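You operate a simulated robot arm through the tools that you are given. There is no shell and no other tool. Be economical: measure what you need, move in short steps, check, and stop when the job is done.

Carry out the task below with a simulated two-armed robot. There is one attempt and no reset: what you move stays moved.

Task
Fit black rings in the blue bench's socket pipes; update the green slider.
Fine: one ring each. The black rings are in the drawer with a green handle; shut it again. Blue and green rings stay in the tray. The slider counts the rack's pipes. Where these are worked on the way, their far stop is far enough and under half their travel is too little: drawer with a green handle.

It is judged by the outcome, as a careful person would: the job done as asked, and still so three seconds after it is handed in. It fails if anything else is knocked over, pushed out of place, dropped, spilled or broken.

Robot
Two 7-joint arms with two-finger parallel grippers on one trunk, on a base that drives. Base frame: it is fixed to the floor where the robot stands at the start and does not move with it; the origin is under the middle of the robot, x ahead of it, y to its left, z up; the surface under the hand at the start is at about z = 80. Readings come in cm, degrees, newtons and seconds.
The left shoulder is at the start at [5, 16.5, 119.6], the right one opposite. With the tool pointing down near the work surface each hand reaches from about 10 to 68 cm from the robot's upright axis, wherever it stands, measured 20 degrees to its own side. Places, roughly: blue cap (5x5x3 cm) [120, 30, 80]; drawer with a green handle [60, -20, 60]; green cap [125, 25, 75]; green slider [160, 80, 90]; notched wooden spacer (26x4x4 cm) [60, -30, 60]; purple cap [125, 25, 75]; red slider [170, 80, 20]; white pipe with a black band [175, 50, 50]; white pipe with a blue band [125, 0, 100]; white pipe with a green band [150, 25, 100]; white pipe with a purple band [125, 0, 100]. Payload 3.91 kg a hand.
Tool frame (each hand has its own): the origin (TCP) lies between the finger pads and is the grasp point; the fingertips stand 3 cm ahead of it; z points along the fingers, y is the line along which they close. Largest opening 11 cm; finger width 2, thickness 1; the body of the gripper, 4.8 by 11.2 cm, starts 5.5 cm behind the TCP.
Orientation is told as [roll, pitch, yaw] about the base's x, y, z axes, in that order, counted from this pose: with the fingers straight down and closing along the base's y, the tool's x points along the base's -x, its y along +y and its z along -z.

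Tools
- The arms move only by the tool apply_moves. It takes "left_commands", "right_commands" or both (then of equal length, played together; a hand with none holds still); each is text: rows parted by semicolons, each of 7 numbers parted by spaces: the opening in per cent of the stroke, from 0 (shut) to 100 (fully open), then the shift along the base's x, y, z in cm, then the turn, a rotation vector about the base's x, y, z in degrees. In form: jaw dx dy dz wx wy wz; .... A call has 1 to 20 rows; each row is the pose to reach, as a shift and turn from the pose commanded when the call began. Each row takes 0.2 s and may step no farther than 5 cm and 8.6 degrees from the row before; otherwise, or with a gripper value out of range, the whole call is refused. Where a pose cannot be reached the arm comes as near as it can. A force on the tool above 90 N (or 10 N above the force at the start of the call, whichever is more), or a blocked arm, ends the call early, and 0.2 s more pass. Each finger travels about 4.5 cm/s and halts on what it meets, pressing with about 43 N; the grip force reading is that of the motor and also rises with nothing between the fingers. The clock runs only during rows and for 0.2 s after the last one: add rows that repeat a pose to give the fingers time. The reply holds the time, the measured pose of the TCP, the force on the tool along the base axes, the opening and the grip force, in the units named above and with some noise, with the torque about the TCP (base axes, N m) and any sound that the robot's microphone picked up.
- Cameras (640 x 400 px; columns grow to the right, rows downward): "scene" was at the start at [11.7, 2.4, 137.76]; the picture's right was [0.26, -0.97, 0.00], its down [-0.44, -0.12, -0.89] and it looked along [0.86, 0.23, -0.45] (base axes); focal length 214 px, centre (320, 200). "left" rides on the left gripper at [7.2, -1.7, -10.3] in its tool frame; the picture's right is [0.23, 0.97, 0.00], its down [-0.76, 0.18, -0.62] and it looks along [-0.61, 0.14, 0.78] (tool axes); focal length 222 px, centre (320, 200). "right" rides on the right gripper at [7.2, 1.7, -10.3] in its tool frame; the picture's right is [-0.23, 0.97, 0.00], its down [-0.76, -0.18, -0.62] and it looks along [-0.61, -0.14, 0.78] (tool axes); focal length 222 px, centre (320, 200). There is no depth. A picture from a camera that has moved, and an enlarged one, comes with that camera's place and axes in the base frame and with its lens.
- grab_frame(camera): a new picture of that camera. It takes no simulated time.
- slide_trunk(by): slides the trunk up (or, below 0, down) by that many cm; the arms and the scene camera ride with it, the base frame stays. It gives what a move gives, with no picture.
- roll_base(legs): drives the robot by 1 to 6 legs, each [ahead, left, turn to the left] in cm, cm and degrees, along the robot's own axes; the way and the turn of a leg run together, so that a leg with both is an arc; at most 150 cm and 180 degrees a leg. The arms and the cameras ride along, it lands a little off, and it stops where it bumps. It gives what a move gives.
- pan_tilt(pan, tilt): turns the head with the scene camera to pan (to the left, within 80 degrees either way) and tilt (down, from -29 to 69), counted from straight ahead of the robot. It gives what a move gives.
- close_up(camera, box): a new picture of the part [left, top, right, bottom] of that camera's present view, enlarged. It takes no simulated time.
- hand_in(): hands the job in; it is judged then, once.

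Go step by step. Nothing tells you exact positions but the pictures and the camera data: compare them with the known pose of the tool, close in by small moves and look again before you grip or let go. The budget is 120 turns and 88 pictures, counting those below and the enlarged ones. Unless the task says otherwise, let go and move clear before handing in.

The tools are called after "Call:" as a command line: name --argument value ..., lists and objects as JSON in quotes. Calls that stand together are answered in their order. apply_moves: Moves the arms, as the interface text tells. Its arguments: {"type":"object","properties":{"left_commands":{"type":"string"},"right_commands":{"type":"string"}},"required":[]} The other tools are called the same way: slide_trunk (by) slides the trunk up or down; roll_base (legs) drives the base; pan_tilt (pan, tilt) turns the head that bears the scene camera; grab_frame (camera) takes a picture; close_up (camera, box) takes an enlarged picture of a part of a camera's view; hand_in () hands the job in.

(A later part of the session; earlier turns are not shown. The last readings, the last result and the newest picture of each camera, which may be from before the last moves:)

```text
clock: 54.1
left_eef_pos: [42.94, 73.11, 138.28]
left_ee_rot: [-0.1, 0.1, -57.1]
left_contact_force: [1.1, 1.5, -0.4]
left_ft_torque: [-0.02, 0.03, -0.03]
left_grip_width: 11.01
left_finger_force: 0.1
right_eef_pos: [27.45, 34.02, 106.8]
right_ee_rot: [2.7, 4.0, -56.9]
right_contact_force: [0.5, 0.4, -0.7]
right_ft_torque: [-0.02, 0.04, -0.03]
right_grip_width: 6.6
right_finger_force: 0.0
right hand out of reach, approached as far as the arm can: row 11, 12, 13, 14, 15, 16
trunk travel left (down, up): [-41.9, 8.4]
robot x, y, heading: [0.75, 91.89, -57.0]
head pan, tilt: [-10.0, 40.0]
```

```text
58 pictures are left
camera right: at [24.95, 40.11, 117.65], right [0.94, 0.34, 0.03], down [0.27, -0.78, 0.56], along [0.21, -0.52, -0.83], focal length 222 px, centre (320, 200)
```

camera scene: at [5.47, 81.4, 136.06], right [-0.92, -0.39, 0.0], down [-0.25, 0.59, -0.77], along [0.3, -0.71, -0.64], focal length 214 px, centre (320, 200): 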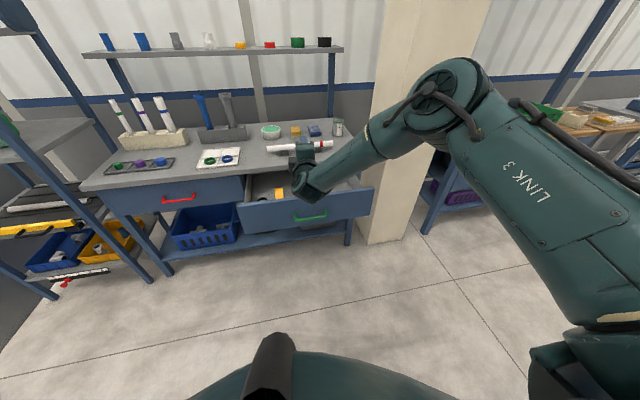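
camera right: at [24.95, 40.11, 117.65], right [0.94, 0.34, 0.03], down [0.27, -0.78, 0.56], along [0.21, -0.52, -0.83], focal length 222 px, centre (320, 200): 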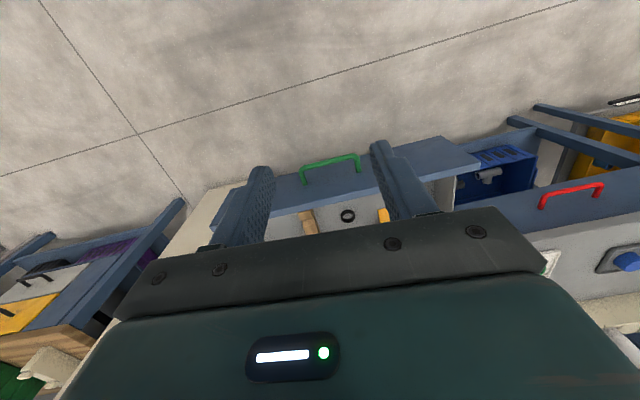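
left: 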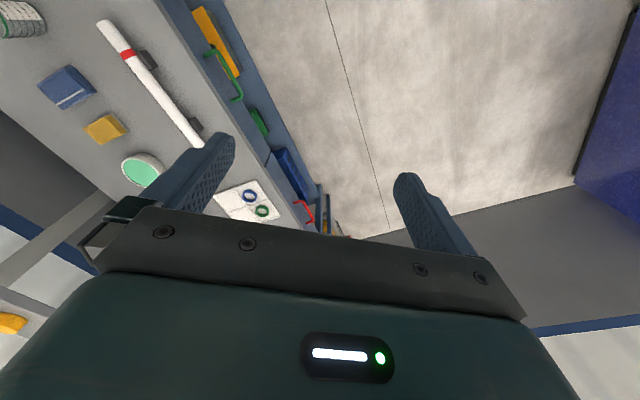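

The hand points down now. I'll drive forward 28 cm so the drawer interior is within reach and look.

Call:
roll_base --legs '[[28, 0, 0]]'

Call:
pan_tilt --pan -5 --tilt 50

Call:
grab_frame --camera "scene"

Call:
grab_frame --camera "right"

```text
clock: 56.1
left_eef_pos: [58.21, 49.86, 138.41]
left_ee_rot: [0.1, 0.0, -56.7]
left_contact_force: [-0.2, 0.5, -0.3]
left_ft_torque: [-0.02, -0.01, 0.0]
left_grip_width: 10.99
left_finger_force: 0.0
right_eef_pos: [42.9, 10.61, 106.64]
right_ee_rot: [2.7, 4.0, -56.6]
right_contact_force: [0.5, -0.1, -0.5]
right_ft_torque: [0.02, -0.03, 0.0]
right_grip_width: 6.6
right_finger_force: 0.0
trunk travel left (down, up): [-41.9, 8.4]
robot x, y, heading: [15.73, 68.41, -56.8]
head pan, tilt: [-10.0, 40.0]
```

```text
clock: 56.8
left_eef_pos: [58.18, 49.96, 138.36]
left_ee_rot: [0.0, 0.0, -56.7]
left_contact_force: [-0.3, 0.4, 0.0]
left_ft_torque: [-0.01, 0.03, 0.01]
left_grip_width: 11.01
left_finger_force: 0.0
right_eef_pos: [42.95, 10.82, 106.69]
right_ee_rot: [2.7, 4.1, -56.4]
right_contact_force: [-0.1, -0.1, 0.1]
right_ft_torque: [0.01, 0.03, 0.0]
right_grip_width: 6.59
right_finger_force: 0.0
trunk travel left (down, up): [-41.9, 8.4]
robot x, y, heading: [15.82, 68.6, -56.8]
head pan, tilt: [-5.0, 50.0]
```

```text
57 pictures are left
camera scene: at [20.99, 59.18, 134.65], right [-0.88, -0.47, 0.0], down [-0.36, 0.67, -0.64], along [0.3, -0.57, -0.77], focal length 214 px, centre (320, 200)
```

scene: 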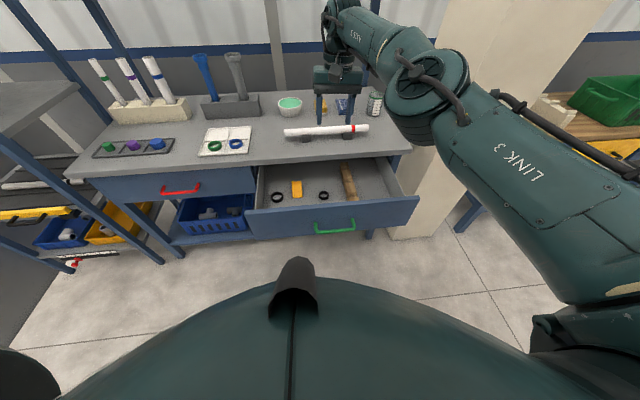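

```text
56 pictures are left
camera right: at [40.39, 16.78, 117.56], right [0.94, 0.35, 0.03], down [0.27, -0.78, 0.56], along [0.22, -0.52, -0.83], focal length 222 px, centre (320, 200)
```

right: 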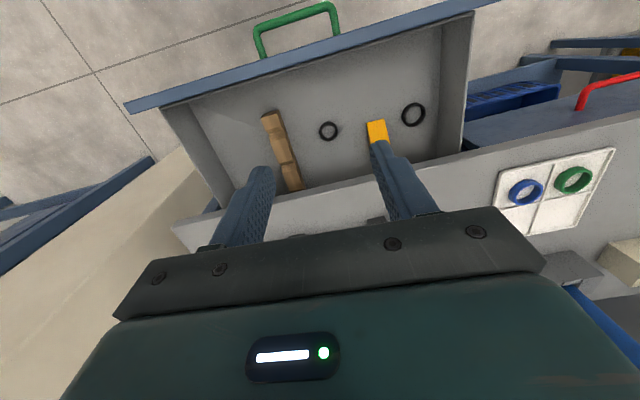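

The rings are at about (49.6, 2.4) and (67.3, 12.8) on a floor near z=62. I'll zoom to gauge ring and socket shapes.

Call:
close_up --camera "right" --box '[300, 80, 440, 160]'

Call:
close_up --camera "scene" --box '[180, 40, 270, 160]'

```text
4.57 times, centred on (370, 120) of right
camera zoom: at [40.39, 16.78, 117.56], right [0.94, 0.35, 0.03], down [0.27, -0.78, 0.56], along [0.22, -0.52, -0.83], focal length 1015 px, centre (91, 566)
```

zoom: 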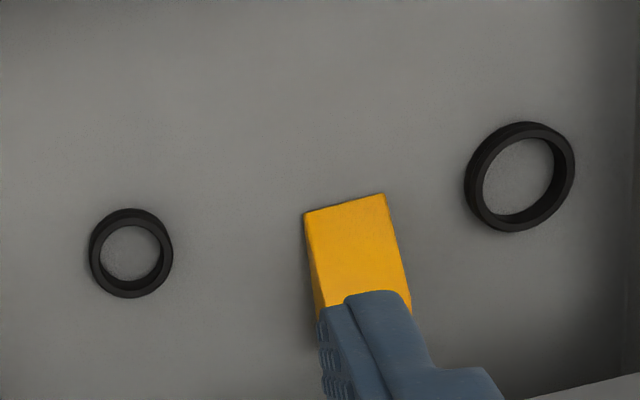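

```text
3.33 times, centred on (225, 100) of scene
camera zoom: at [20.99, 59.18, 134.65], right [-0.88, -0.47, 0.0], down [-0.36, 0.67, -0.64], along [0.3, -0.57, -0.77], focal length 715 px, centre (637, 533)
```

zoom: 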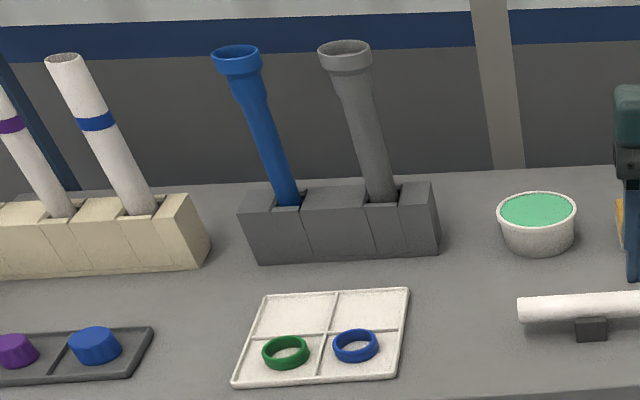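

Before picking, I'll push the left hand forward to look down into the sockets with its camera.

Call:
apply_moves --left_commands "100 2.7 -4.2 0 0 0 0; 100 5.4 -8.4 0 0 0 0; 100 8.1 -12.6 0 0 0 0; 100 10.9 -16.8 0 0 0 0; 100 13.6 -21 0 0 0 0; 100 13.6 -21 0 0 0 0"

Call:
grab_frame --camera "left"

```text
refused: row 4 steps farther than a row can; nothing moved
```

```text
53 pictures are left
camera left: at [52.78, 55.17, 148.74], right [0.69, 0.72, 0.0], down [0.57, -0.54, 0.62], along [0.45, -0.43, -0.78], focal length 222 px, centre (320, 200)
```

left: 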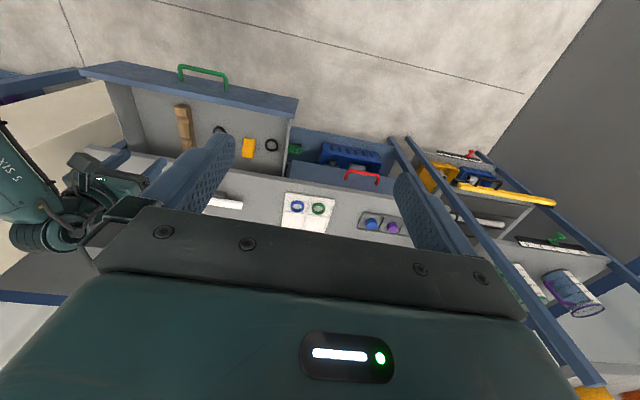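

The left view isn't useful for that; I'll zoom strongly with the scene camera on the socket mouths instead.

Call:
close_up --camera "scene" --box '[186, 42, 256, 82]'

```text
9.14 times, centred on (221, 62) of scene
camera zoom: at [20.99, 59.18, 134.65], right [-0.88, -0.47, 0.0], down [-0.36, 0.67, -0.64], along [0.3, -0.57, -0.77], focal length 1961 px, centre (1225, 1462)
```

zoom: 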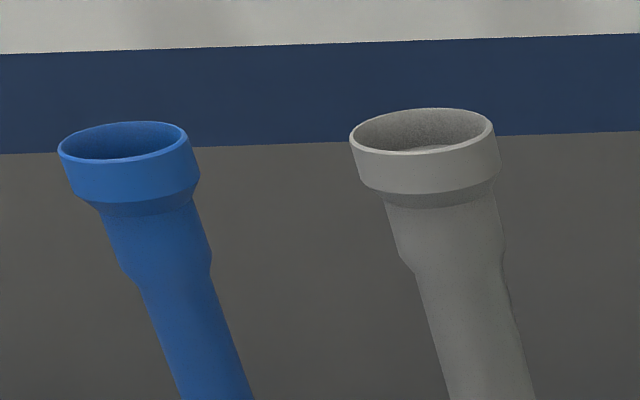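

Socket cups are about 5.3 and 6.0 cm inside, so I'll carry each ring by expanding closed fingers inside it. First I'll level the right hand above the small ring.

Call:
apply_moves --right_commands "0 1.1 -1.4 -3.6 -0.5 -0.7 0; 0 2.2 -2.8 -7.3 -1 -1.4 0; 0 3.3 -4.2 -11 -1.4 -2 0; 0 4.4 -5.6 -14.6 -1.8 -2.7 0; 0 5.5 -7 -18.3 -2.3 -3.4 0; 0 6.6 -8.4 -22 -2.7 -4 0; 0 6.6 -8.4 -22 -2.7 -4 0; 0 6.6 -8.4 -22 -2.7 -4 0; 0 6.6 -8.4 -22 -2.7 -4 0"

Call:
grab_frame --camera "right"

```text
clock: 58.8
left_eef_pos: [58.1, 49.94, 138.37]
left_ee_rot: [0.0, 0.0, -56.7]
left_contact_force: [-0.1, 1.3, 0.2]
left_ft_torque: [-0.02, -0.01, 0.01]
left_grip_width: 10.99
left_finger_force: 0.0
right_eef_pos: [43.45, 9.97, 90.03]
right_ee_rot: [4.6, -0.5, -56.4]
right_contact_force: [0.9, -0.1, -0.4]
right_ft_torque: [0.01, -0.03, 0.0]
right_grip_width: 0.0
right_finger_force: 37.8
right hand out of reach, approached as far as the arm can: row 1, 2, 3, 4, 5, 6, 7, 8, 9
trunk travel left (down, up): [-41.9, 8.4]
robot x, y, heading: [15.76, 68.62, -56.6]
head pan, tilt: [-5.0, 50.0]
```

```text
51 pictures are left
camera right: at [40.1, 16.53, 100.36], right [0.93, 0.35, 0.08], down [0.23, -0.76, 0.61], along [0.27, -0.55, -0.79], focal length 222 px, centre (320, 200)
```

right: 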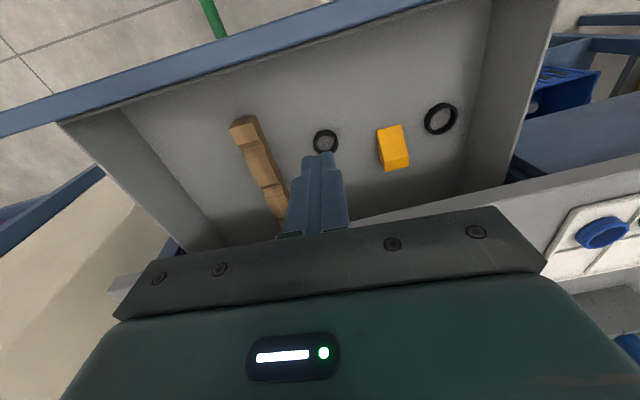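

The right arm's posture is near a limit. I'll lift it back to its original carry pose to recover a better posture.

Call:
apply_moves --right_commands "0 -0.8 1.2 4 -0.4 0 0; 0 -1.5 2.4 8 -0.8 0 0; 0 -2.3 3.6 12 -1.2 0.1 0; 0 -3 4.8 16 -1.6 0.2 0; 0 -3.8 6 20 -2 0.3 0; 0 -4.6 7.2 24 -2.4 0.3 0; 0 -5.3 8.3 28 -2.8 0.4 0; 0 -6.1 9.5 32 -3.2 0.4 0; 0 -6.8 10.7 36 -3.6 0.5 0; 0 -7.6 11.9 40 -4 0.5 0; 0 -8.3 13.1 44 -4.6 0.5 0; 0 -9.1 14.3 48 -4.6 0.5 0; 0 -9.1 14.3 48 -4.6 0.5 0; 0 -9.1 14.3 48 -4.6 0.5 0"

Call:
grab_frame --camera "scene"

```text
clock: 61.8
left_eef_pos: [58.16, 50.19, 138.58]
left_ee_rot: [0.1, 0.0, -56.6]
left_contact_force: [-0.7, -0.9, -0.3]
left_ft_torque: [-0.02, -0.01, -0.02]
left_grip_width: 11.0
left_finger_force: 0.1
right_eef_pos: [33.78, 24.46, 138.14]
right_ee_rot: [1.6, -4.1, -56.3]
right_contact_force: [0.2, 0.3, -0.5]
right_ft_torque: [0.0, 0.02, 0.03]
right_grip_width: 0.0
right_finger_force: 37.5
trunk travel left (down, up): [-41.9, 8.4]
robot x, y, heading: [16.02, 68.24, -56.8]
head pan, tilt: [-5.0, 50.0]
```

```text
50 pictures are left
camera scene: at [20.99, 59.21, 134.65], right [-0.88, -0.47, 0.0], down [-0.36, 0.67, -0.64], along [0.3, -0.57, -0.77], focal length 214 px, centre (320, 200)
```

scene: 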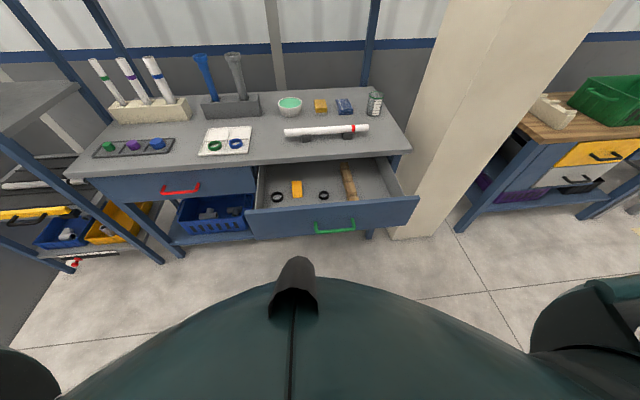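

The rings were 74 cm from the robot axis, beyond reach. I'll drive forward 13 cm and left 8 cm, and level the hand.

Call:
roll_base --legs '[[13, 8, 0]]'

Call:
apply_moves --right_commands "0 0 0 0 1.3 1.8 0; 0 0 0 0 2.57 3.57 0; 0 0 0 0 2.57 3.57 0"

```text
clock: 63.2
left_eef_pos: [71.67, 43.62, 138.41]
left_ee_rot: [0.0, 0.0, -56.6]
left_contact_force: [0.4, -0.1, -0.5]
left_ft_torque: [0.04, 0.04, 0.03]
left_grip_width: 10.99
left_finger_force: 0.1
right_eef_pos: [47.41, 18.05, 138.04]
right_ee_rot: [1.7, -4.1, -56.2]
right_contact_force: [0.5, 0.2, -0.7]
right_ft_torque: [0.03, 0.06, -0.04]
right_grip_width: 0.03
right_finger_force: 37.9
trunk travel left (down, up): [-41.9, 8.4]
robot x, y, heading: [29.22, 61.78, -56.4]
head pan, tilt: [-5.0, 50.0]
```

```text
clock: 64.0
left_eef_pos: [71.66, 43.73, 138.42]
left_ee_rot: [0.0, -0.1, -56.6]
left_contact_force: [-0.3, -0.6, 0.3]
left_ft_torque: [0.04, -0.03, 0.01]
left_grip_width: 10.99
left_finger_force: 0.0
right_eef_pos: [47.33, 18.05, 137.99]
right_ee_rot: [0.0, 0.0, -56.2]
right_contact_force: [0.3, -0.1, 0.0]
right_ft_torque: [-0.03, 0.03, 0.08]
right_grip_width: 0.0
right_finger_force: 38.1
trunk travel left (down, up): [-41.9, 8.4]
robot x, y, heading: [29.35, 62.17, -56.5]
head pan, tilt: [-5.0, 50.0]
```

Leveled. Lower the trunk 14 cm and move above the small ring.

Call:
slide_trunk --by -14

Call:
apply_moves --right_commands "0 0.2 -1.6 -4 0 0 0; 0 0.5 -3.2 -8 0 0 0; 0 0.7 -4.7 -12 0 0 0; 0 0.9 -6.3 -16 0 0 0; 0 1.1 -7.8 -20 0 0 0; 0 1.4 -9.4 -24 0 0 0; 0 1.6 -11 -28 0 0 0; 0 1.8 -12.5 -32 0 0 0; 0 2.1 -14 -36 0 0 0; 0 2.3 -15.6 -39 0 0 0; 0 2.3 -15.6 -39 0 0 0; 0 2.3 -15.6 -39 0 0 0"

Call:
grab_frame --camera "right"

```text
clock: 65.7
left_eef_pos: [71.66, 43.56, 124.35]
left_ee_rot: [0.1, 0.1, -56.5]
left_contact_force: [-0.5, -0.6, 0.5]
left_ft_torque: [0.01, 0.01, 0.02]
left_grip_width: 11.02
left_finger_force: 0.1
right_eef_pos: [47.37, 18.06, 123.91]
right_ee_rot: [0.1, 0.1, -56.2]
right_contact_force: [0.1, -0.8, 0.0]
right_ft_torque: [-0.02, 0.03, -0.01]
right_grip_width: 0.0
right_finger_force: 37.9
trunk travel left (down, up): [-27.9, 22.4]
robot x, y, heading: [29.4, 61.68, -56.6]
head pan, tilt: [-5.0, 50.0]
```

```text
clock: 68.3
left_eef_pos: [71.7, 43.62, 124.45]
left_ee_rot: [-0.1, 0.0, -56.6]
left_contact_force: [1.0, 0.6, 1.3]
left_ft_torque: [-0.01, -0.02, 0.0]
left_grip_width: 11.01
left_finger_force: 0.2
right_eef_pos: [49.55, 2.36, 85.09]
right_ee_rot: [0.0, 0.1, -56.1]
right_contact_force: [-0.1, -0.5, -0.8]
right_ft_torque: [0.01, 0.02, 0.01]
right_grip_width: 0.01
right_finger_force: 37.9
trunk travel left (down, up): [-27.9, 22.4]
robot x, y, heading: [29.34, 61.98, -56.3]
head pan, tilt: [-5.0, 50.0]
```

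```text
49 pictures are left
camera right: at [47.07, 9.36, 95.37], right [0.94, 0.35, 0.0], down [0.28, -0.73, 0.62], along [0.22, -0.58, -0.78], focal length 222 px, centre (320, 200)
```

right: 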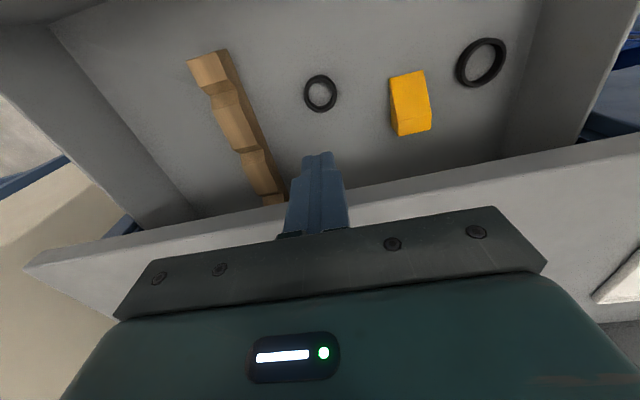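

Reach works, but the bench edge is only about 3.7 cm past the fingers. I'll pull the drawer a few centimetres further by pushing on its front panel from inside.

Call:
apply_moves --right_commands "0 -2 3.1 0 0 0 0; 0 -4.1 6.2 0 0 0 0; 0 -6.1 9.4 0 0 0 0; 0 -7.6 11.6 -4 0 0 0; 0 -7.6 11.6 -8 0 0 0; 0 -7.6 11.6 -11 0 0 0; 0 -8.2 12.5 -11 0 0 0; 0 -8.7 13.3 -11 0 0 0; 0 -9.3 14.1 -11 0 0 0; 0 -9.8 15 -11 0 0 0; 0 -10.4 15.8 -11 0 0 0; 0 -10.9 16.6 -11 0 0 0; 0 -11.5 17.5 -11 0 0 0; 0 -12 18.3 -11 0 0 0; 0 -12.6 19.1 -11 0 0 0"

Call:
grab_frame --camera "right"

```text
clock: 71.5
left_eef_pos: [71.7, 43.7, 124.34]
left_ee_rot: [0.1, -0.1, -56.6]
left_contact_force: [-0.5, -0.3, 0.1]
left_ft_torque: [0.01, -0.01, 0.01]
left_grip_width: 10.99
left_finger_force: 0.0
right_eef_pos: [36.85, 21.55, 73.89]
right_ee_rot: [0.1, 0.2, -56.2]
right_contact_force: [0.4, 0.2, -1.1]
right_ft_torque: [0.02, 0.02, -0.01]
right_grip_width: 0.02
right_finger_force: 37.9
trunk travel left (down, up): [-27.9, 22.4]
robot x, y, heading: [29.17, 62.05, -56.5]
head pan, tilt: [-5.0, 50.0]
```

```text
48 pictures are left
camera right: at [34.36, 28.56, 84.3], right [0.94, 0.35, 0.0], down [0.28, -0.73, 0.62], along [0.22, -0.58, -0.78], focal length 222 px, centre (320, 200)
```

right: 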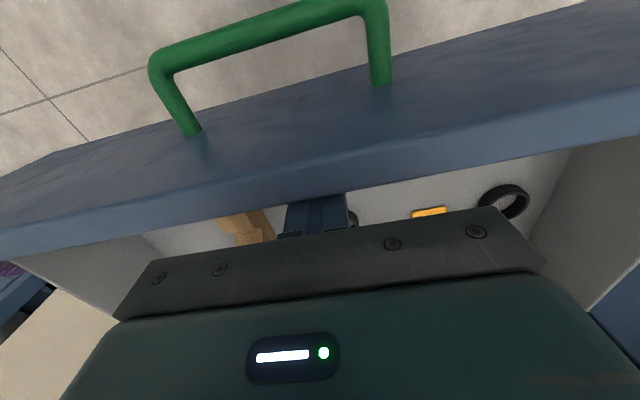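

The drawer came out several more centimetres. I'll lift out and re-look at the rings.

Call:
apply_moves --right_commands "0 0.6 -0.9 0 0 0 0; 0 0.6 -0.9 4 0 0 0; 0 0.6 -0.9 8 0 0 0; 0 1.6 -2.5 11 0 0 0; 0 3.6 -5.5 11 0 0 0; 0 5.6 -8.5 11 0 0 0; 0 7.6 -11.5 11 0 0 0; 0 9 -13.6 11 0 0 0; 0 9 -13.6 11 0 0 0"

Call:
grab_frame --camera "right"

```text
clock: 73.5
left_eef_pos: [71.64, 43.58, 124.33]
left_ee_rot: [0.0, 0.0, -56.5]
left_contact_force: [-0.2, 1.0, 0.4]
left_ft_torque: [0.0, 0.02, 0.01]
left_grip_width: 10.99
left_finger_force: 0.0
right_eef_pos: [45.96, 8.0, 85.0]
right_ee_rot: [0.0, 0.2, -56.2]
right_contact_force: [0.0, -0.1, 0.3]
right_ft_torque: [0.0, -0.02, 0.01]
right_grip_width: 0.01
right_finger_force: 38.1
trunk travel left (down, up): [-27.9, 22.4]
robot x, y, heading: [29.31, 62.15, -56.5]
head pan, tilt: [-5.0, 50.0]
```

```text
47 pictures are left
camera right: at [43.37, 14.9, 95.22], right [0.94, 0.35, 0.0], down [0.28, -0.73, 0.62], along [0.22, -0.58, -0.78], focal length 222 px, centre (320, 200)
```

right: 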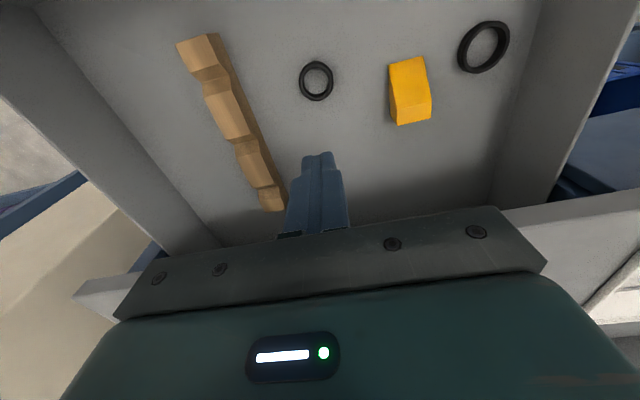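

Drawer moved about 8 cm more; the small ring is now near (44.9, 9.25). I'll descend to just above it.

Call:
apply_moves --right_commands "0 -0.5 0.6 -4 0 0 0; 0 -1.06 1.25 -8 0 0 0; 0 -1.06 1.25 -12 0 0 0; 0 -1.06 1.25 -16 0 0 0; 0 -1.06 1.25 -16 0 0 0"

Call:
close_up --camera "right" --box '[240, 80, 400, 240]'

```text
clock: 74.7
left_eef_pos: [71.7, 43.69, 124.4]
left_ee_rot: [-0.1, 0.1, -56.5]
left_contact_force: [1.1, -0.3, 0.3]
left_ft_torque: [0.01, -0.01, -0.01]
left_grip_width: 11.0
left_finger_force: 0.0
right_eef_pos: [44.99, 9.14, 69.27]
right_ee_rot: [0.1, 0.2, -56.2]
right_contact_force: [-0.8, -0.3, -0.3]
right_ft_torque: [-0.01, -0.03, 0.02]
right_grip_width: 0.0
right_finger_force: 37.3
trunk travel left (down, up): [-27.9, 22.4]
robot x, y, heading: [28.98, 62.18, -56.8]
head pan, tilt: [-5.0, 50.0]
```

```text
2.50 times, centred on (320, 160) of right
camera zoom: at [42.36, 16.01, 79.63], right [0.94, 0.35, 0.0], down [0.28, -0.73, 0.62], along [0.22, -0.58, -0.78], focal length 555 px, centre (320, 300)
```

zoom: 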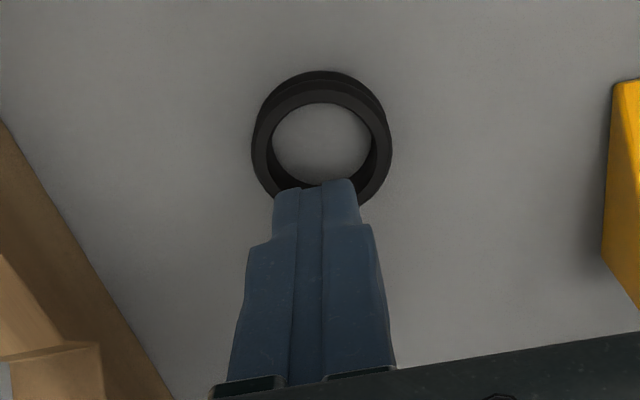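

The ring's hole (~3.1 cm) is too tight for the closed fingers, so I'll grip it from outside by its top edge. I'll open, then lower gently until the tips touch the drawer floor to learn its height.

Call:
apply_moves --right_commands "30 -0.2 0.3 0 0 0 0; 60 -0.2 0.3 0 0 0 0; 60 -0.2 0.3 0 0 0 0; 60 -0.2 0.3 0 0 0 0; 60 -0.2 0.3 -1.5 0 0 0; 60 -0.2 0.3 -3 0 0 0; 60 -0.2 0.3 -3 0 0 0"

Call:
grab_frame --camera "right"

```text
clock: 76.3
left_eef_pos: [71.63, 43.73, 124.44]
left_ee_rot: [0.0, 0.1, -56.6]
left_contact_force: [0.5, -0.3, -0.4]
left_ft_torque: [-0.01, 0.03, -0.01]
left_grip_width: 10.98
left_finger_force: 0.0
right_eef_pos: [44.72, 9.42, 66.23]
right_ee_rot: [-0.1, 0.1, -56.3]
right_contact_force: [0.2, -0.3, 0.1]
right_ft_torque: [-0.03, 0.0, -0.03]
right_grip_width: 6.6
right_finger_force: 0.0
trunk travel left (down, up): [-27.9, 22.4]
robot x, y, heading: [29.28, 62.07, -56.8]
head pan, tilt: [-5.0, 50.0]
```

```text
45 pictures are left
camera right: at [42.14, 16.42, 76.49], right [0.94, 0.35, 0.0], down [0.28, -0.73, 0.62], along [0.22, -0.58, -0.78], focal length 222 px, centre (320, 200)
```

right: 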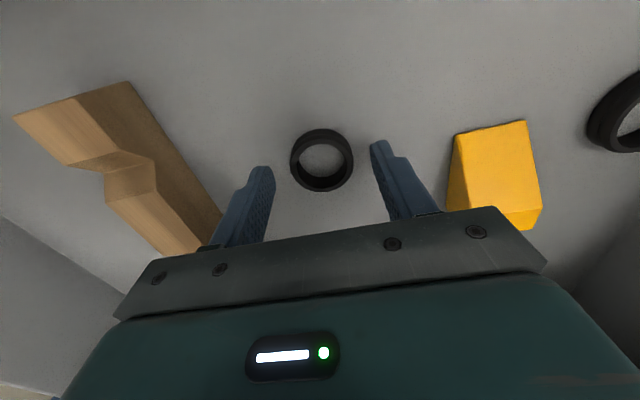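

Call:
apply_moves --right_commands "60 0 0 -0.3 0 0 0; 60 0 0 -0.6 0 0 0; 60 0 0 -0.9 0 0 0; 60 0 0 -1.2 0 0 0; 60 0 0 -1.2 0 0 0"

Call:
close_up --camera "right" --box '[240, 100, 400, 220]'

```text
clock: 77.5
left_eef_pos: [71.63, 43.79, 124.37]
left_ee_rot: [0.0, 0.0, -56.6]
left_contact_force: [-0.2, 0.2, 0.0]
left_ft_torque: [0.01, 0.0, -0.01]
left_grip_width: 10.99
left_finger_force: 0.0
right_eef_pos: [44.86, 9.57, 64.91]
right_ee_rot: [0.1, 0.0, -56.2]
right_contact_force: [0.1, 0.0, -0.2]
right_ft_torque: [0.02, 0.0, 0.02]
right_grip_width: 6.6
right_finger_force: 0.1
trunk travel left (down, up): [-27.9, 22.4]
robot x, y, heading: [28.76, 61.92, -56.8]
head pan, tilt: [-5.0, 50.0]
```

```text
3.33 times, centred on (320, 160) of right
camera zoom: at [42.19, 16.41, 75.3], right [0.94, 0.35, 0.0], down [0.28, -0.73, 0.62], along [0.22, -0.58, -0.78], focal length 740 px, centre (320, 333)
```

zoom: 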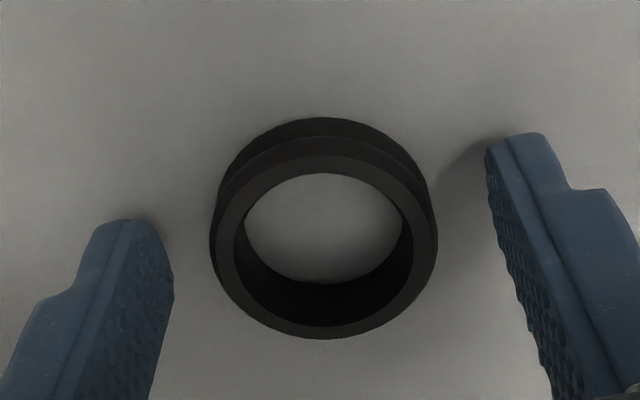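

Well aligned around the ring. I'll lower a bit more to find the floor.

Call:
apply_moves --right_commands "60 0 0 -0.3 0 0 0; 60 0 0 -0.6 0 0 0; 60 0 0 -0.6 0 0 0"

```text
clock: 78.3
left_eef_pos: [71.54, 43.76, 124.38]
left_ee_rot: [0.0, 0.0, -56.6]
left_contact_force: [0.2, -0.1, 0.5]
left_ft_torque: [-0.01, -0.01, 0.01]
left_grip_width: 10.99
left_finger_force: 0.0
right_eef_pos: [44.64, 9.48, 64.25]
right_ee_rot: [0.0, 0.1, -56.1]
right_contact_force: [-0.6, -0.3, -0.5]
right_ft_torque: [0.02, -0.02, -0.03]
right_grip_width: 6.6
right_finger_force: 0.1
trunk travel left (down, up): [-27.9, 22.4]
robot x, y, heading: [29.27, 62.07, -56.6]
head pan, tilt: [-5.0, 50.0]
```

Call:
apply_moves --right_commands "60 0 0 -0.3 0 0 0; 60 0 0 -0.6 0 0 0; 60 0 0 -0.6 0 0 0"

Call:
close_up --camera "right" --box '[240, 100, 400, 220]'

```text
clock: 79.1
left_eef_pos: [71.48, 43.92, 124.55]
left_ee_rot: [0.1, -0.2, -56.7]
left_contact_force: [-0.3, 0.1, 0.2]
left_ft_torque: [-0.03, 0.01, 0.0]
left_grip_width: 11.03
left_finger_force: 0.0
right_eef_pos: [44.82, 9.23, 64.15]
right_ee_rot: [0.1, -0.4, -56.3]
right_contact_force: [-3.0, -3.2, 35.6]
right_ft_torque: [-0.35, 1.05, 0.2]
right_grip_width: 6.71
right_finger_force: 1.1
trunk travel left (down, up): [-27.9, 22.4]
robot x, y, heading: [29.09, 62.12, -56.7]
head pan, tilt: [-5.0, 50.0]
```

```text
3.33 times, centred on (320, 160) of right
camera zoom: at [42.23, 16.35, 74.49], right [0.94, 0.35, 0.0], down [0.27, -0.73, 0.63], along [0.22, -0.59, -0.78], focal length 740 px, centre (320, 333)
```

zoom: 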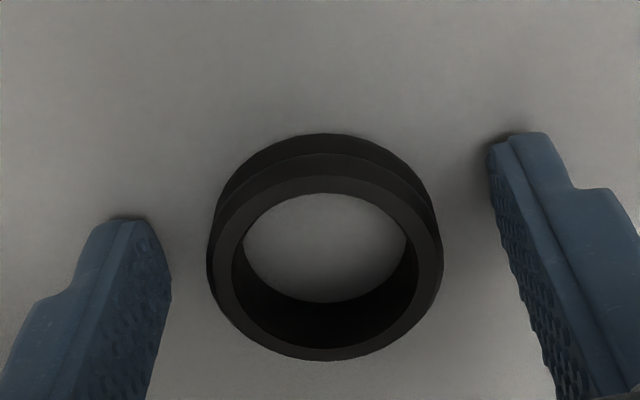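

Floor contact at TCP z≈64.15. I'll rise so that only the upper half of the ring is gripped, and close.

Call:
apply_moves --right_commands "60 0 0 0.6 0 0 0; 60 0 0 1.2 0 0 0; 50 0 0 1.2 0 0 0; 40 0 0 1.2 0 0 0; 30 0 0 1.2 0 0 0; 20 0 0 1.2 0 0 0; 20 0 0 1.2 0 0 0; 20 0 0 1.2 0 0 0"

Call:
close_up --camera "right" --box '[240, 100, 400, 220]'

```text
clock: 80.9
left_eef_pos: [71.66, 43.68, 124.31]
left_ee_rot: [0.0, -0.1, -56.6]
left_contact_force: [0.0, 0.1, 0.1]
left_ft_torque: [0.02, -0.04, -0.03]
left_grip_width: 10.99
left_finger_force: 0.0
right_eef_pos: [44.8, 9.53, 64.96]
right_ee_rot: [0.0, 0.1, -56.2]
right_contact_force: [-0.1, 0.1, -0.4]
right_ft_torque: [0.0, -0.02, -0.01]
right_grip_width: 4.08
right_finger_force: 43.1
trunk travel left (down, up): [-27.9, 22.4]
robot x, y, heading: [29.67, 61.84, -56.5]
head pan, tilt: [-5.0, 50.0]
```

```text
3.33 times, centred on (320, 160) of right
camera zoom: at [42.21, 16.49, 75.31], right [0.94, 0.35, 0.0], down [0.28, -0.73, 0.62], along [0.22, -0.58, -0.78], focal length 740 px, centre (320, 333)
```

zoom: 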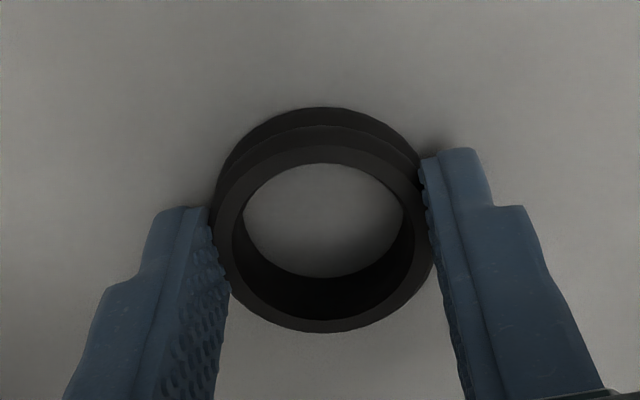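

Ring gripped. I'll lift straight up, raise the trunk, and check the hold.

Call:
apply_moves --right_commands "20 0 0 2 0 0 0; 20 0 0 5 0 0 0; 20 0 0 9 0 0 0; 20 0 0 13 0 0 0; 20 0 0 17 0 0 0; 20 0 0 21 0 0 0; 20 0 0 25 0 0 0; 20 0 0 30 0 0 0; 20 -2 3 34 0 0 0; 20 -2 3 36 0 0 0" --left_commands "100 -2 0.6 0 0 0 0; 100 -4 1.3 0 0 0 0; 100 -6 2 0 0 0 0; 100 -8 2.6 0 0 0 0; 100 -10 3.3 0 0 0 0; 100 -12 3.9 0 0 0 0; 100 -12 3.9 0 0 0 0; 100 -12 3.9 0 0 0 0; 100 -12 3.9 0 0 0 0; 100 -12 3.9 0 0 0 0"

Call:
slide_trunk --by 22

Call:
roll_base --legs '[[0, 40, 0], [28, 0, 0]]'

Call:
pan_tilt --pan -5 --tilt 45

Call:
grab_frame --camera "scene"

Call:
grab_frame --camera "right"

```text
refused: row 9 steps farther than a row can; nothing moved
```

```text
clock: 83.2
left_eef_pos: [71.54, 43.71, 146.33]
left_ee_rot: [0.0, 0.0, -56.5]
left_contact_force: [-0.3, -0.3, 0.1]
left_ft_torque: [0.02, 0.01, 0.01]
left_grip_width: 11.0
left_finger_force: 0.0
right_eef_pos: [44.83, 9.55, 87.0]
right_ee_rot: [0.0, 0.1, -56.2]
right_contact_force: [0.3, 0.4, -0.6]
right_ft_torque: [0.03, -0.04, 0.01]
right_grip_width: 4.09
right_finger_force: 42.7
trunk travel left (down, up): [-49.9, 0.4]
robot x, y, heading: [29.28, 62.16, -56.7]
head pan, tilt: [-5.0, 50.0]
```

```text
clock: 88.8
left_eef_pos: [119.79, 42.26, 146.39]
left_ee_rot: [0.0, 0.1, -56.7]
left_contact_force: [-0.2, 0.6, -1.3]
left_ft_torque: [0.02, 0.0, 0.01]
left_grip_width: 11.01
left_finger_force: 0.0
right_eef_pos: [92.97, 7.93, 86.85]
right_ee_rot: [0.0, 0.1, -56.3]
right_contact_force: [-0.4, -0.2, -0.7]
right_ft_torque: [0.01, 0.02, -0.02]
right_grip_width: 4.1
right_finger_force: 42.9
trunk travel left (down, up): [-49.9, 0.4]
robot x, y, heading: [77.66, 60.74, -56.7]
head pan, tilt: [-5.0, 50.0]
```

```text
clock: 89.4
left_eef_pos: [119.86, 42.17, 146.38]
left_ee_rot: [-0.1, 0.0, -56.7]
left_contact_force: [1.2, -0.3, -0.3]
left_ft_torque: [-0.02, 0.0, -0.03]
left_grip_width: 11.01
left_finger_force: 0.0
right_eef_pos: [92.9, 8.02, 86.92]
right_ee_rot: [0.1, 0.0, -56.4]
right_contact_force: [-0.1, 0.6, 0.0]
right_ft_torque: [-0.01, 0.0, -0.04]
right_grip_width: 4.09
right_finger_force: 43.3
trunk travel left (down, up): [-49.9, 0.4]
robot x, y, heading: [77.63, 60.61, -57.0]
head pan, tilt: [-5.0, 45.0]
```

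```text
41 pictures are left
camera scene: at [82.91, 51.04, 143.33], right [-0.88, -0.47, 0.0], down [-0.33, 0.62, -0.71], along [0.33, -0.62, -0.71], focal length 214 px, centre (320, 200)
```

scene: 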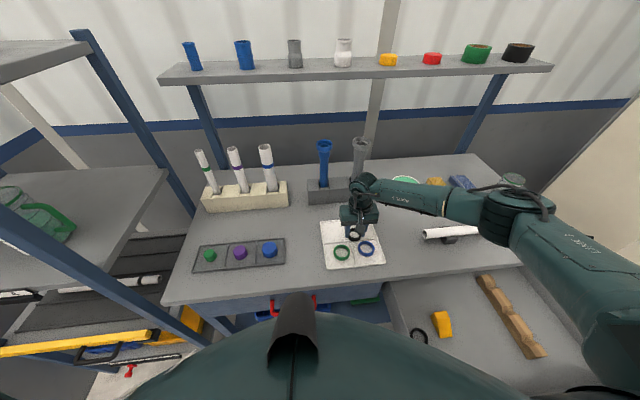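

```text
40 pictures are left
camera right: at [90.34, 15.06, 97.3], right [0.94, 0.35, 0.0], down [0.28, -0.73, 0.62], along [0.22, -0.58, -0.78], focal length 222 px, centre (320, 200)
```

right: 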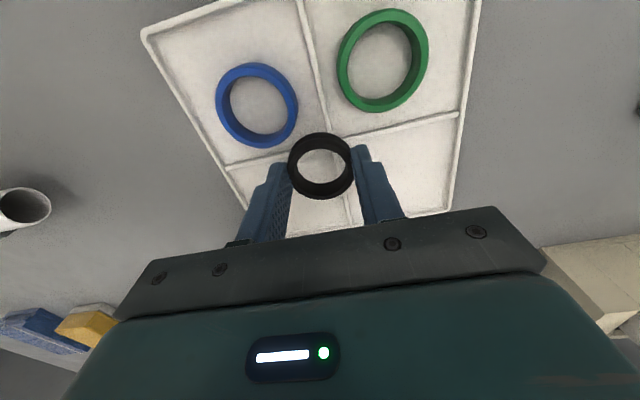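

The hand rode lower than I meant because the lift was refused, but nothing was disturbed. I'll now lift the ring to z≈120.

Call:
apply_moves --right_commands "20 0 0 4 0 0 0; 20 0 0 8.5 0 0 0; 20 0 0 13 0 0 0; 20 0 0 17.5 0 0 0; 20 0 0 22 0 0 0; 20 0 0 26.5 0 0 0; 20 0 0 31 0 0 0; 20 0 0 33 0 0 0; 20 0 0 33 0 0 0"

```text
clock: 91.4
left_eef_pos: [119.86, 42.16, 146.34]
left_ee_rot: [0.0, -0.1, -56.8]
left_contact_force: [0.2, -0.4, 0.7]
left_ft_torque: [-0.01, -0.01, 0.05]
left_grip_width: 11.0
left_finger_force: 0.0
right_eef_pos: [93.01, 7.8, 119.98]
right_ee_rot: [0.1, 0.0, -56.3]
right_contact_force: [0.1, 0.1, 0.2]
right_ft_torque: [0.03, 0.0, 0.0]
right_grip_width: 4.08
right_finger_force: 42.7
trunk travel left (down, up): [-49.9, 0.4]
robot x, y, heading: [77.65, 60.8, -56.6]
head pan, tilt: [-5.0, 45.0]
```

Call:
roll_base --legs '[[0, 8, 0], [12, 0, 0]]'

Call:
grab_frame --camera "right"

Call:
grab_frame --camera "scene"

```text
clock: 93.8
left_eef_pos: [132.9, 36.97, 146.44]
left_ee_rot: [0.0, 0.0, -56.9]
left_contact_force: [0.6, 0.7, 0.1]
left_ft_torque: [-0.02, -0.02, 0.02]
left_grip_width: 11.02
left_finger_force: 0.0
right_eef_pos: [106.14, 2.7, 119.83]
right_ee_rot: [0.0, 0.0, -56.3]
right_contact_force: [0.4, 0.6, 0.1]
right_ft_torque: [-0.05, 0.0, 0.02]
right_grip_width: 4.11
right_finger_force: 43.1
trunk travel left (down, up): [-49.9, 0.4]
robot x, y, heading: [90.62, 55.28, -56.8]
head pan, tilt: [-5.0, 45.0]
stopped in leg 2: the robot was blocked; the commanded pose is now the measured one
```

```text
39 pictures are left
camera right: at [103.55, 9.58, 130.24], right [0.94, 0.35, 0.0], down [0.27, -0.73, 0.62], along [0.22, -0.58, -0.78], focal length 222 px, centre (320, 200)
```

right: 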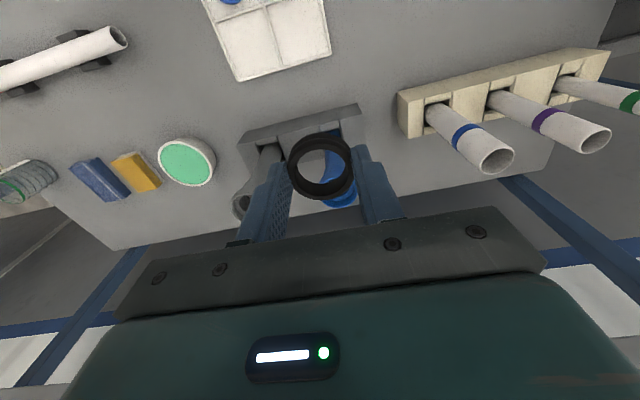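

```text
38 pictures are left
camera scene: at [96.0, 45.82, 143.33], right [-0.88, -0.47, 0.0], down [-0.33, 0.62, -0.71], along [0.33, -0.62, -0.71], focal length 214 px, centre (320, 200)
```

scene: 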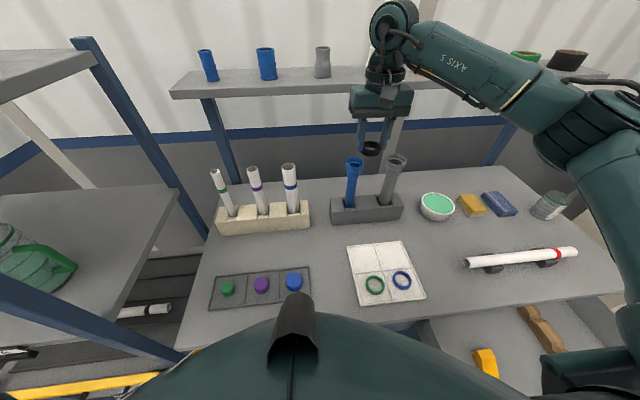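

The base stopped against something at the very end of the leg, but the scene looks intact. I'll move the ring above the blue pipe's mouth at about (112.2, -7).

Call:
apply_moves --right_commands "20 1.2 -1.9 0 0 0 0; 20 2.4 -3.8 0 0 0 0; 20 3.6 -5.8 0 0 0 0; 20 4.8 -7.7 0 0 0 0; 20 6 -9.6 -1 0 0 0; 20 6 -9.6 -3 0 0 0; 20 6 -9.6 -5 0 0 0; 20 6 -9.6 -6 0 0 0; 20 6 -9.6 -6 0 0 0"

Call:
close_up --camera "right" --box '[220, 100, 420, 260]'

Call:
close_up --camera "scene" --box '[310, 80, 450, 220]'

```text
clock: 95.8
left_eef_pos: [133.04, 36.91, 146.54]
left_ee_rot: [0.0, 0.0, -56.9]
left_contact_force: [-0.4, -0.4, -0.2]
left_ft_torque: [0.0, -0.01, 0.0]
left_grip_width: 11.0
left_finger_force: 0.1
right_eef_pos: [112.08, -7.05, 113.77]
right_ee_rot: [0.0, 0.1, -56.3]
right_contact_force: [-0.5, -0.2, -0.2]
right_ft_torque: [0.03, -0.02, 0.02]
right_grip_width: 4.07
right_finger_force: 42.5
trunk travel left (down, up): [-49.9, 0.4]
robot x, y, heading: [90.68, 55.72, -56.8]
head pan, tilt: [-5.0, 45.0]
```

```text
2.50 times, centred on (320, 180) of right
camera zoom: at [109.54, -0.16, 124.15], right [0.94, 0.35, 0.0], down [0.27, -0.73, 0.62], along [0.22, -0.58, -0.78], focal length 555 px, centre (320, 250)
```

zoom: 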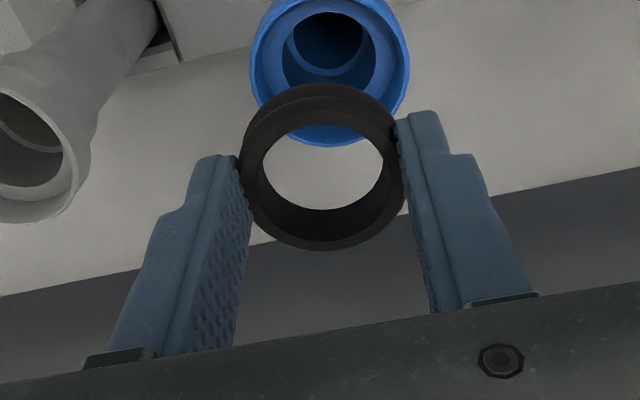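

```text
2.86 times, centred on (380, 150) of scene
camera zoom: at [96.01, 45.8, 143.34], right [-0.88, -0.47, 0.0], down [-0.33, 0.62, -0.71], along [0.33, -0.62, -0.71], focal length 613 px, centre (149, 343)
```

zoom: 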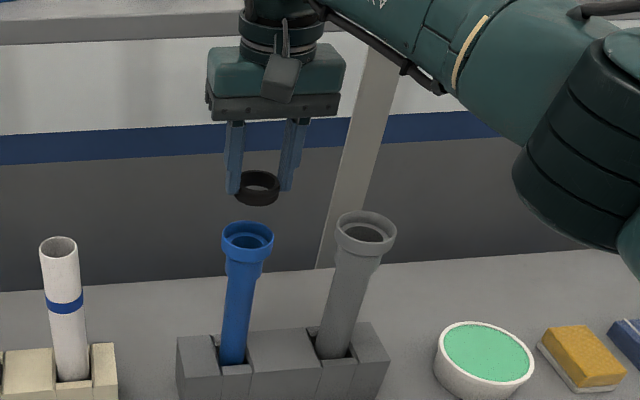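

The blue cup's ledge is clearly visible, mouth about (112.4, -6.8, 104.3). I'll lower to ~1 cm above the mouth with a small correction and re-look.

Call:
apply_moves --right_commands "20 0.3 0.2 -1.5 0 0 0; 20 0.3 0.2 -3 0 0 0; 20 0.3 0.2 -4.4 0 0 0; 20 0.3 0.2 -4.4 0 0 0"

Call:
close_up --camera "right" --box '[220, 100, 420, 260]'

Call:
close_up --camera "scene" --box '[325, 130, 395, 180]'

```text
clock: 96.8
left_eef_pos: [132.89, 36.98, 146.37]
left_ee_rot: [0.0, 0.0, -56.8]
left_contact_force: [0.5, 0.6, -0.4]
left_ft_torque: [0.01, 0.03, 0.0]
left_grip_width: 11.02
left_finger_force: 0.0
right_eef_pos: [112.32, -6.76, 109.4]
right_ee_rot: [0.1, 0.0, -56.3]
right_contact_force: [-0.4, -0.6, -0.6]
right_ft_torque: [-0.02, 0.0, 0.01]
right_grip_width: 4.07
right_finger_force: 43.1
trunk travel left (down, up): [-49.9, 0.4]
robot x, y, heading: [90.67, 55.62, -56.7]
head pan, tilt: [-5.0, 45.0]
```

```text
2.50 times, centred on (320, 180) of right
camera zoom: at [109.75, 0.13, 119.77], right [0.94, 0.35, 0.0], down [0.27, -0.73, 0.62], along [0.22, -0.58, -0.78], focal length 555 px, centre (320, 250)
```

zoom: 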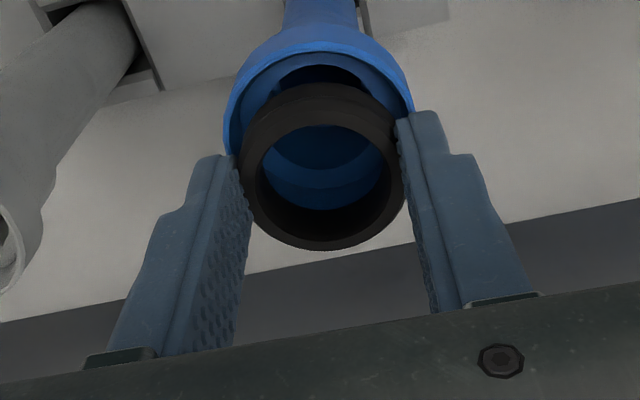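

```text
8.00 times, centred on (360, 155) of scene
camera zoom: at [96.01, 45.81, 143.34], right [-0.88, -0.47, 0.0], down [-0.33, 0.62, -0.71], along [0.33, -0.62, -0.71], focal length 1716 px, centre (0, 560)
```

zoom: 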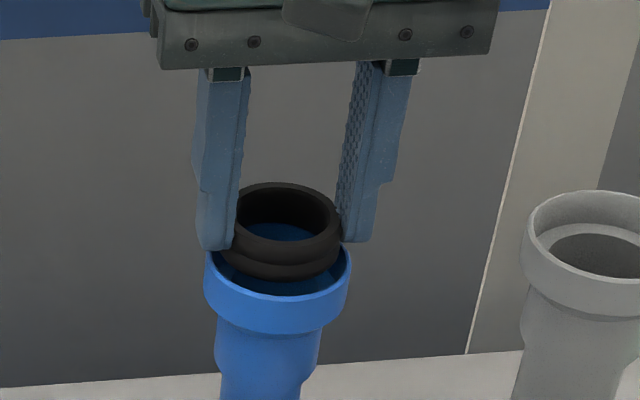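

Nearly centred. I'll shift 0.2 cm towards me and lower 1.6 cm.

Call:
apply_moves --right_commands "20 -0.1 0.15 0 0 0 0; 20 -0.1 0.15 -0.5 0 0 0; 20 -0.1 0.15 -1 0 0 0; 20 -0.1 0.15 -1.6 0 0 0; 20 -0.1 0.15 -1.6 0 0 0"

Call:
close_up --camera "scene" --box '[325, 130, 395, 180]'

```text
clock: 98.0
left_eef_pos: [132.66, 37.32, 146.53]
left_ee_rot: [-0.1, -0.2, -56.8]
left_contact_force: [-0.7, -0.6, 0.4]
left_ft_torque: [-0.01, -0.01, 0.0]
left_grip_width: 11.01
left_finger_force: 0.1
right_eef_pos: [112.23, -6.58, 108.83]
right_ee_rot: [0.0, -0.7, -56.3]
right_contact_force: [-2.5, 0.8, 36.3]
right_ft_torque: [-0.03, 0.4, 0.03]
right_grip_width: 4.1
right_finger_force: 43.0
trunk travel left (down, up): [-49.9, 0.4]
robot x, y, heading: [90.17, 55.52, -56.9]
head pan, tilt: [-5.0, 45.0]
```

```text
8.00 times, centred on (360, 155) of scene
camera zoom: at [95.84, 46.22, 143.42], right [-0.88, -0.47, 0.0], down [-0.33, 0.62, -0.71], along [0.34, -0.63, -0.7], focal length 1716 px, centre (0, 560)
```

zoom: 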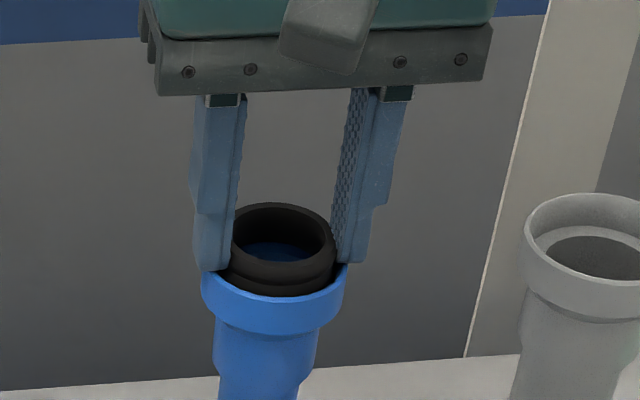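

The fingertips appear to rest on the rim with the ring's lower part inside the cup. I'll ease off the pressure and open.

Call:
apply_moves --right_commands "20 0 0 0.5 0 0 0; 20 0 0 0.95 0 0 0; 20 0 0 0.95 0 0 0; 42 0 0 0.95 0 0 0; 50 0 0 0.95 0 0 0; 50 0 0 0.95 0 0 0; 50 0 0 0.95 0 0 0"

Call:
close_up --camera "scene" --box '[325, 130, 395, 180]'

```text
clock: 99.6
left_eef_pos: [132.91, 36.9, 146.32]
left_ee_rot: [-0.1, 0.1, -56.7]
left_contact_force: [-0.7, -0.9, 0.1]
left_ft_torque: [0.0, -0.03, 0.01]
left_grip_width: 10.99
left_finger_force: 0.0
right_eef_pos: [112.29, -6.87, 108.86]
right_ee_rot: [0.0, 0.0, -56.3]
right_contact_force: [0.1, 0.3, 1.0]
right_ft_torque: [-0.01, 0.01, 0.0]
right_grip_width: 5.51
right_finger_force: 0.1
trunk travel left (down, up): [-49.9, 0.4]
robot x, y, heading: [90.48, 55.64, -56.7]
head pan, tilt: [-5.0, 45.0]
```

```text
8.00 times, centred on (360, 155) of scene
camera zoom: at [96.0, 45.81, 143.33], right [-0.88, -0.47, 0.0], down [-0.33, 0.62, -0.71], along [0.33, -0.62, -0.71], focal length 1716 px, centre (0, 560)
```

zoom: 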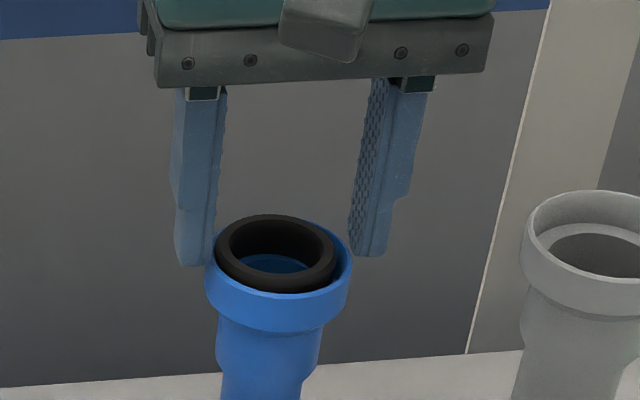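

The ring is released into the cup but may sit unevenly. I'll raise the hand and inspect.

Call:
apply_moves --right_commands "50 0 0 2 0 0 0; 50 0 0 4 0 0 0; 50 0 0 5 0 0 0; 50 0 0 5 0 0 0"

Call:
close_up --camera "scene" --box '[335, 145, 375, 175]'

Call:
close_up --camera "right" --box '[260, 80, 380, 180]'

```text
clock: 100.6
left_eef_pos: [132.94, 36.98, 146.46]
left_ee_rot: [0.0, 0.0, -56.8]
left_contact_force: [0.0, 1.0, 0.3]
left_ft_torque: [-0.03, 0.01, 0.0]
left_grip_width: 10.99
left_finger_force: 0.0
right_eef_pos: [112.15, -6.86, 113.94]
right_ee_rot: [0.0, 0.1, -56.3]
right_contact_force: [-0.4, -0.3, 0.2]
right_ft_torque: [0.03, -0.05, -0.01]
right_grip_width: 5.47
right_finger_force: 0.1
trunk travel left (down, up): [-49.9, 0.4]
robot x, y, heading: [90.53, 54.9, -56.9]
head pan, tilt: [-5.0, 45.0]
```

```text
13.33 times, centred on (355, 160) of scene
camera zoom: at [96.01, 45.79, 143.34], right [-0.88, -0.47, 0.0], down [-0.33, 0.62, -0.71], along [0.33, -0.62, -0.71], focal length 2860 px, centre (-147, 733)
```

zoom: 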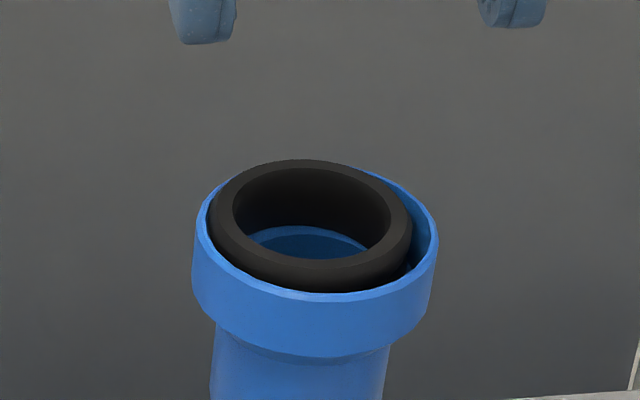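

```text
4.00 times, centred on (320, 130) of right
camera zoom: at [109.58, 0.21, 124.3], right [0.94, 0.35, 0.0], down [0.27, -0.73, 0.62], along [0.22, -0.58, -0.78], focal length 888 px, centre (320, 480)
```

zoom: 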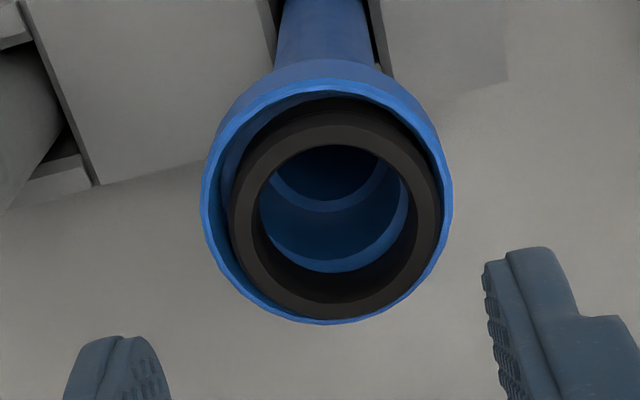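

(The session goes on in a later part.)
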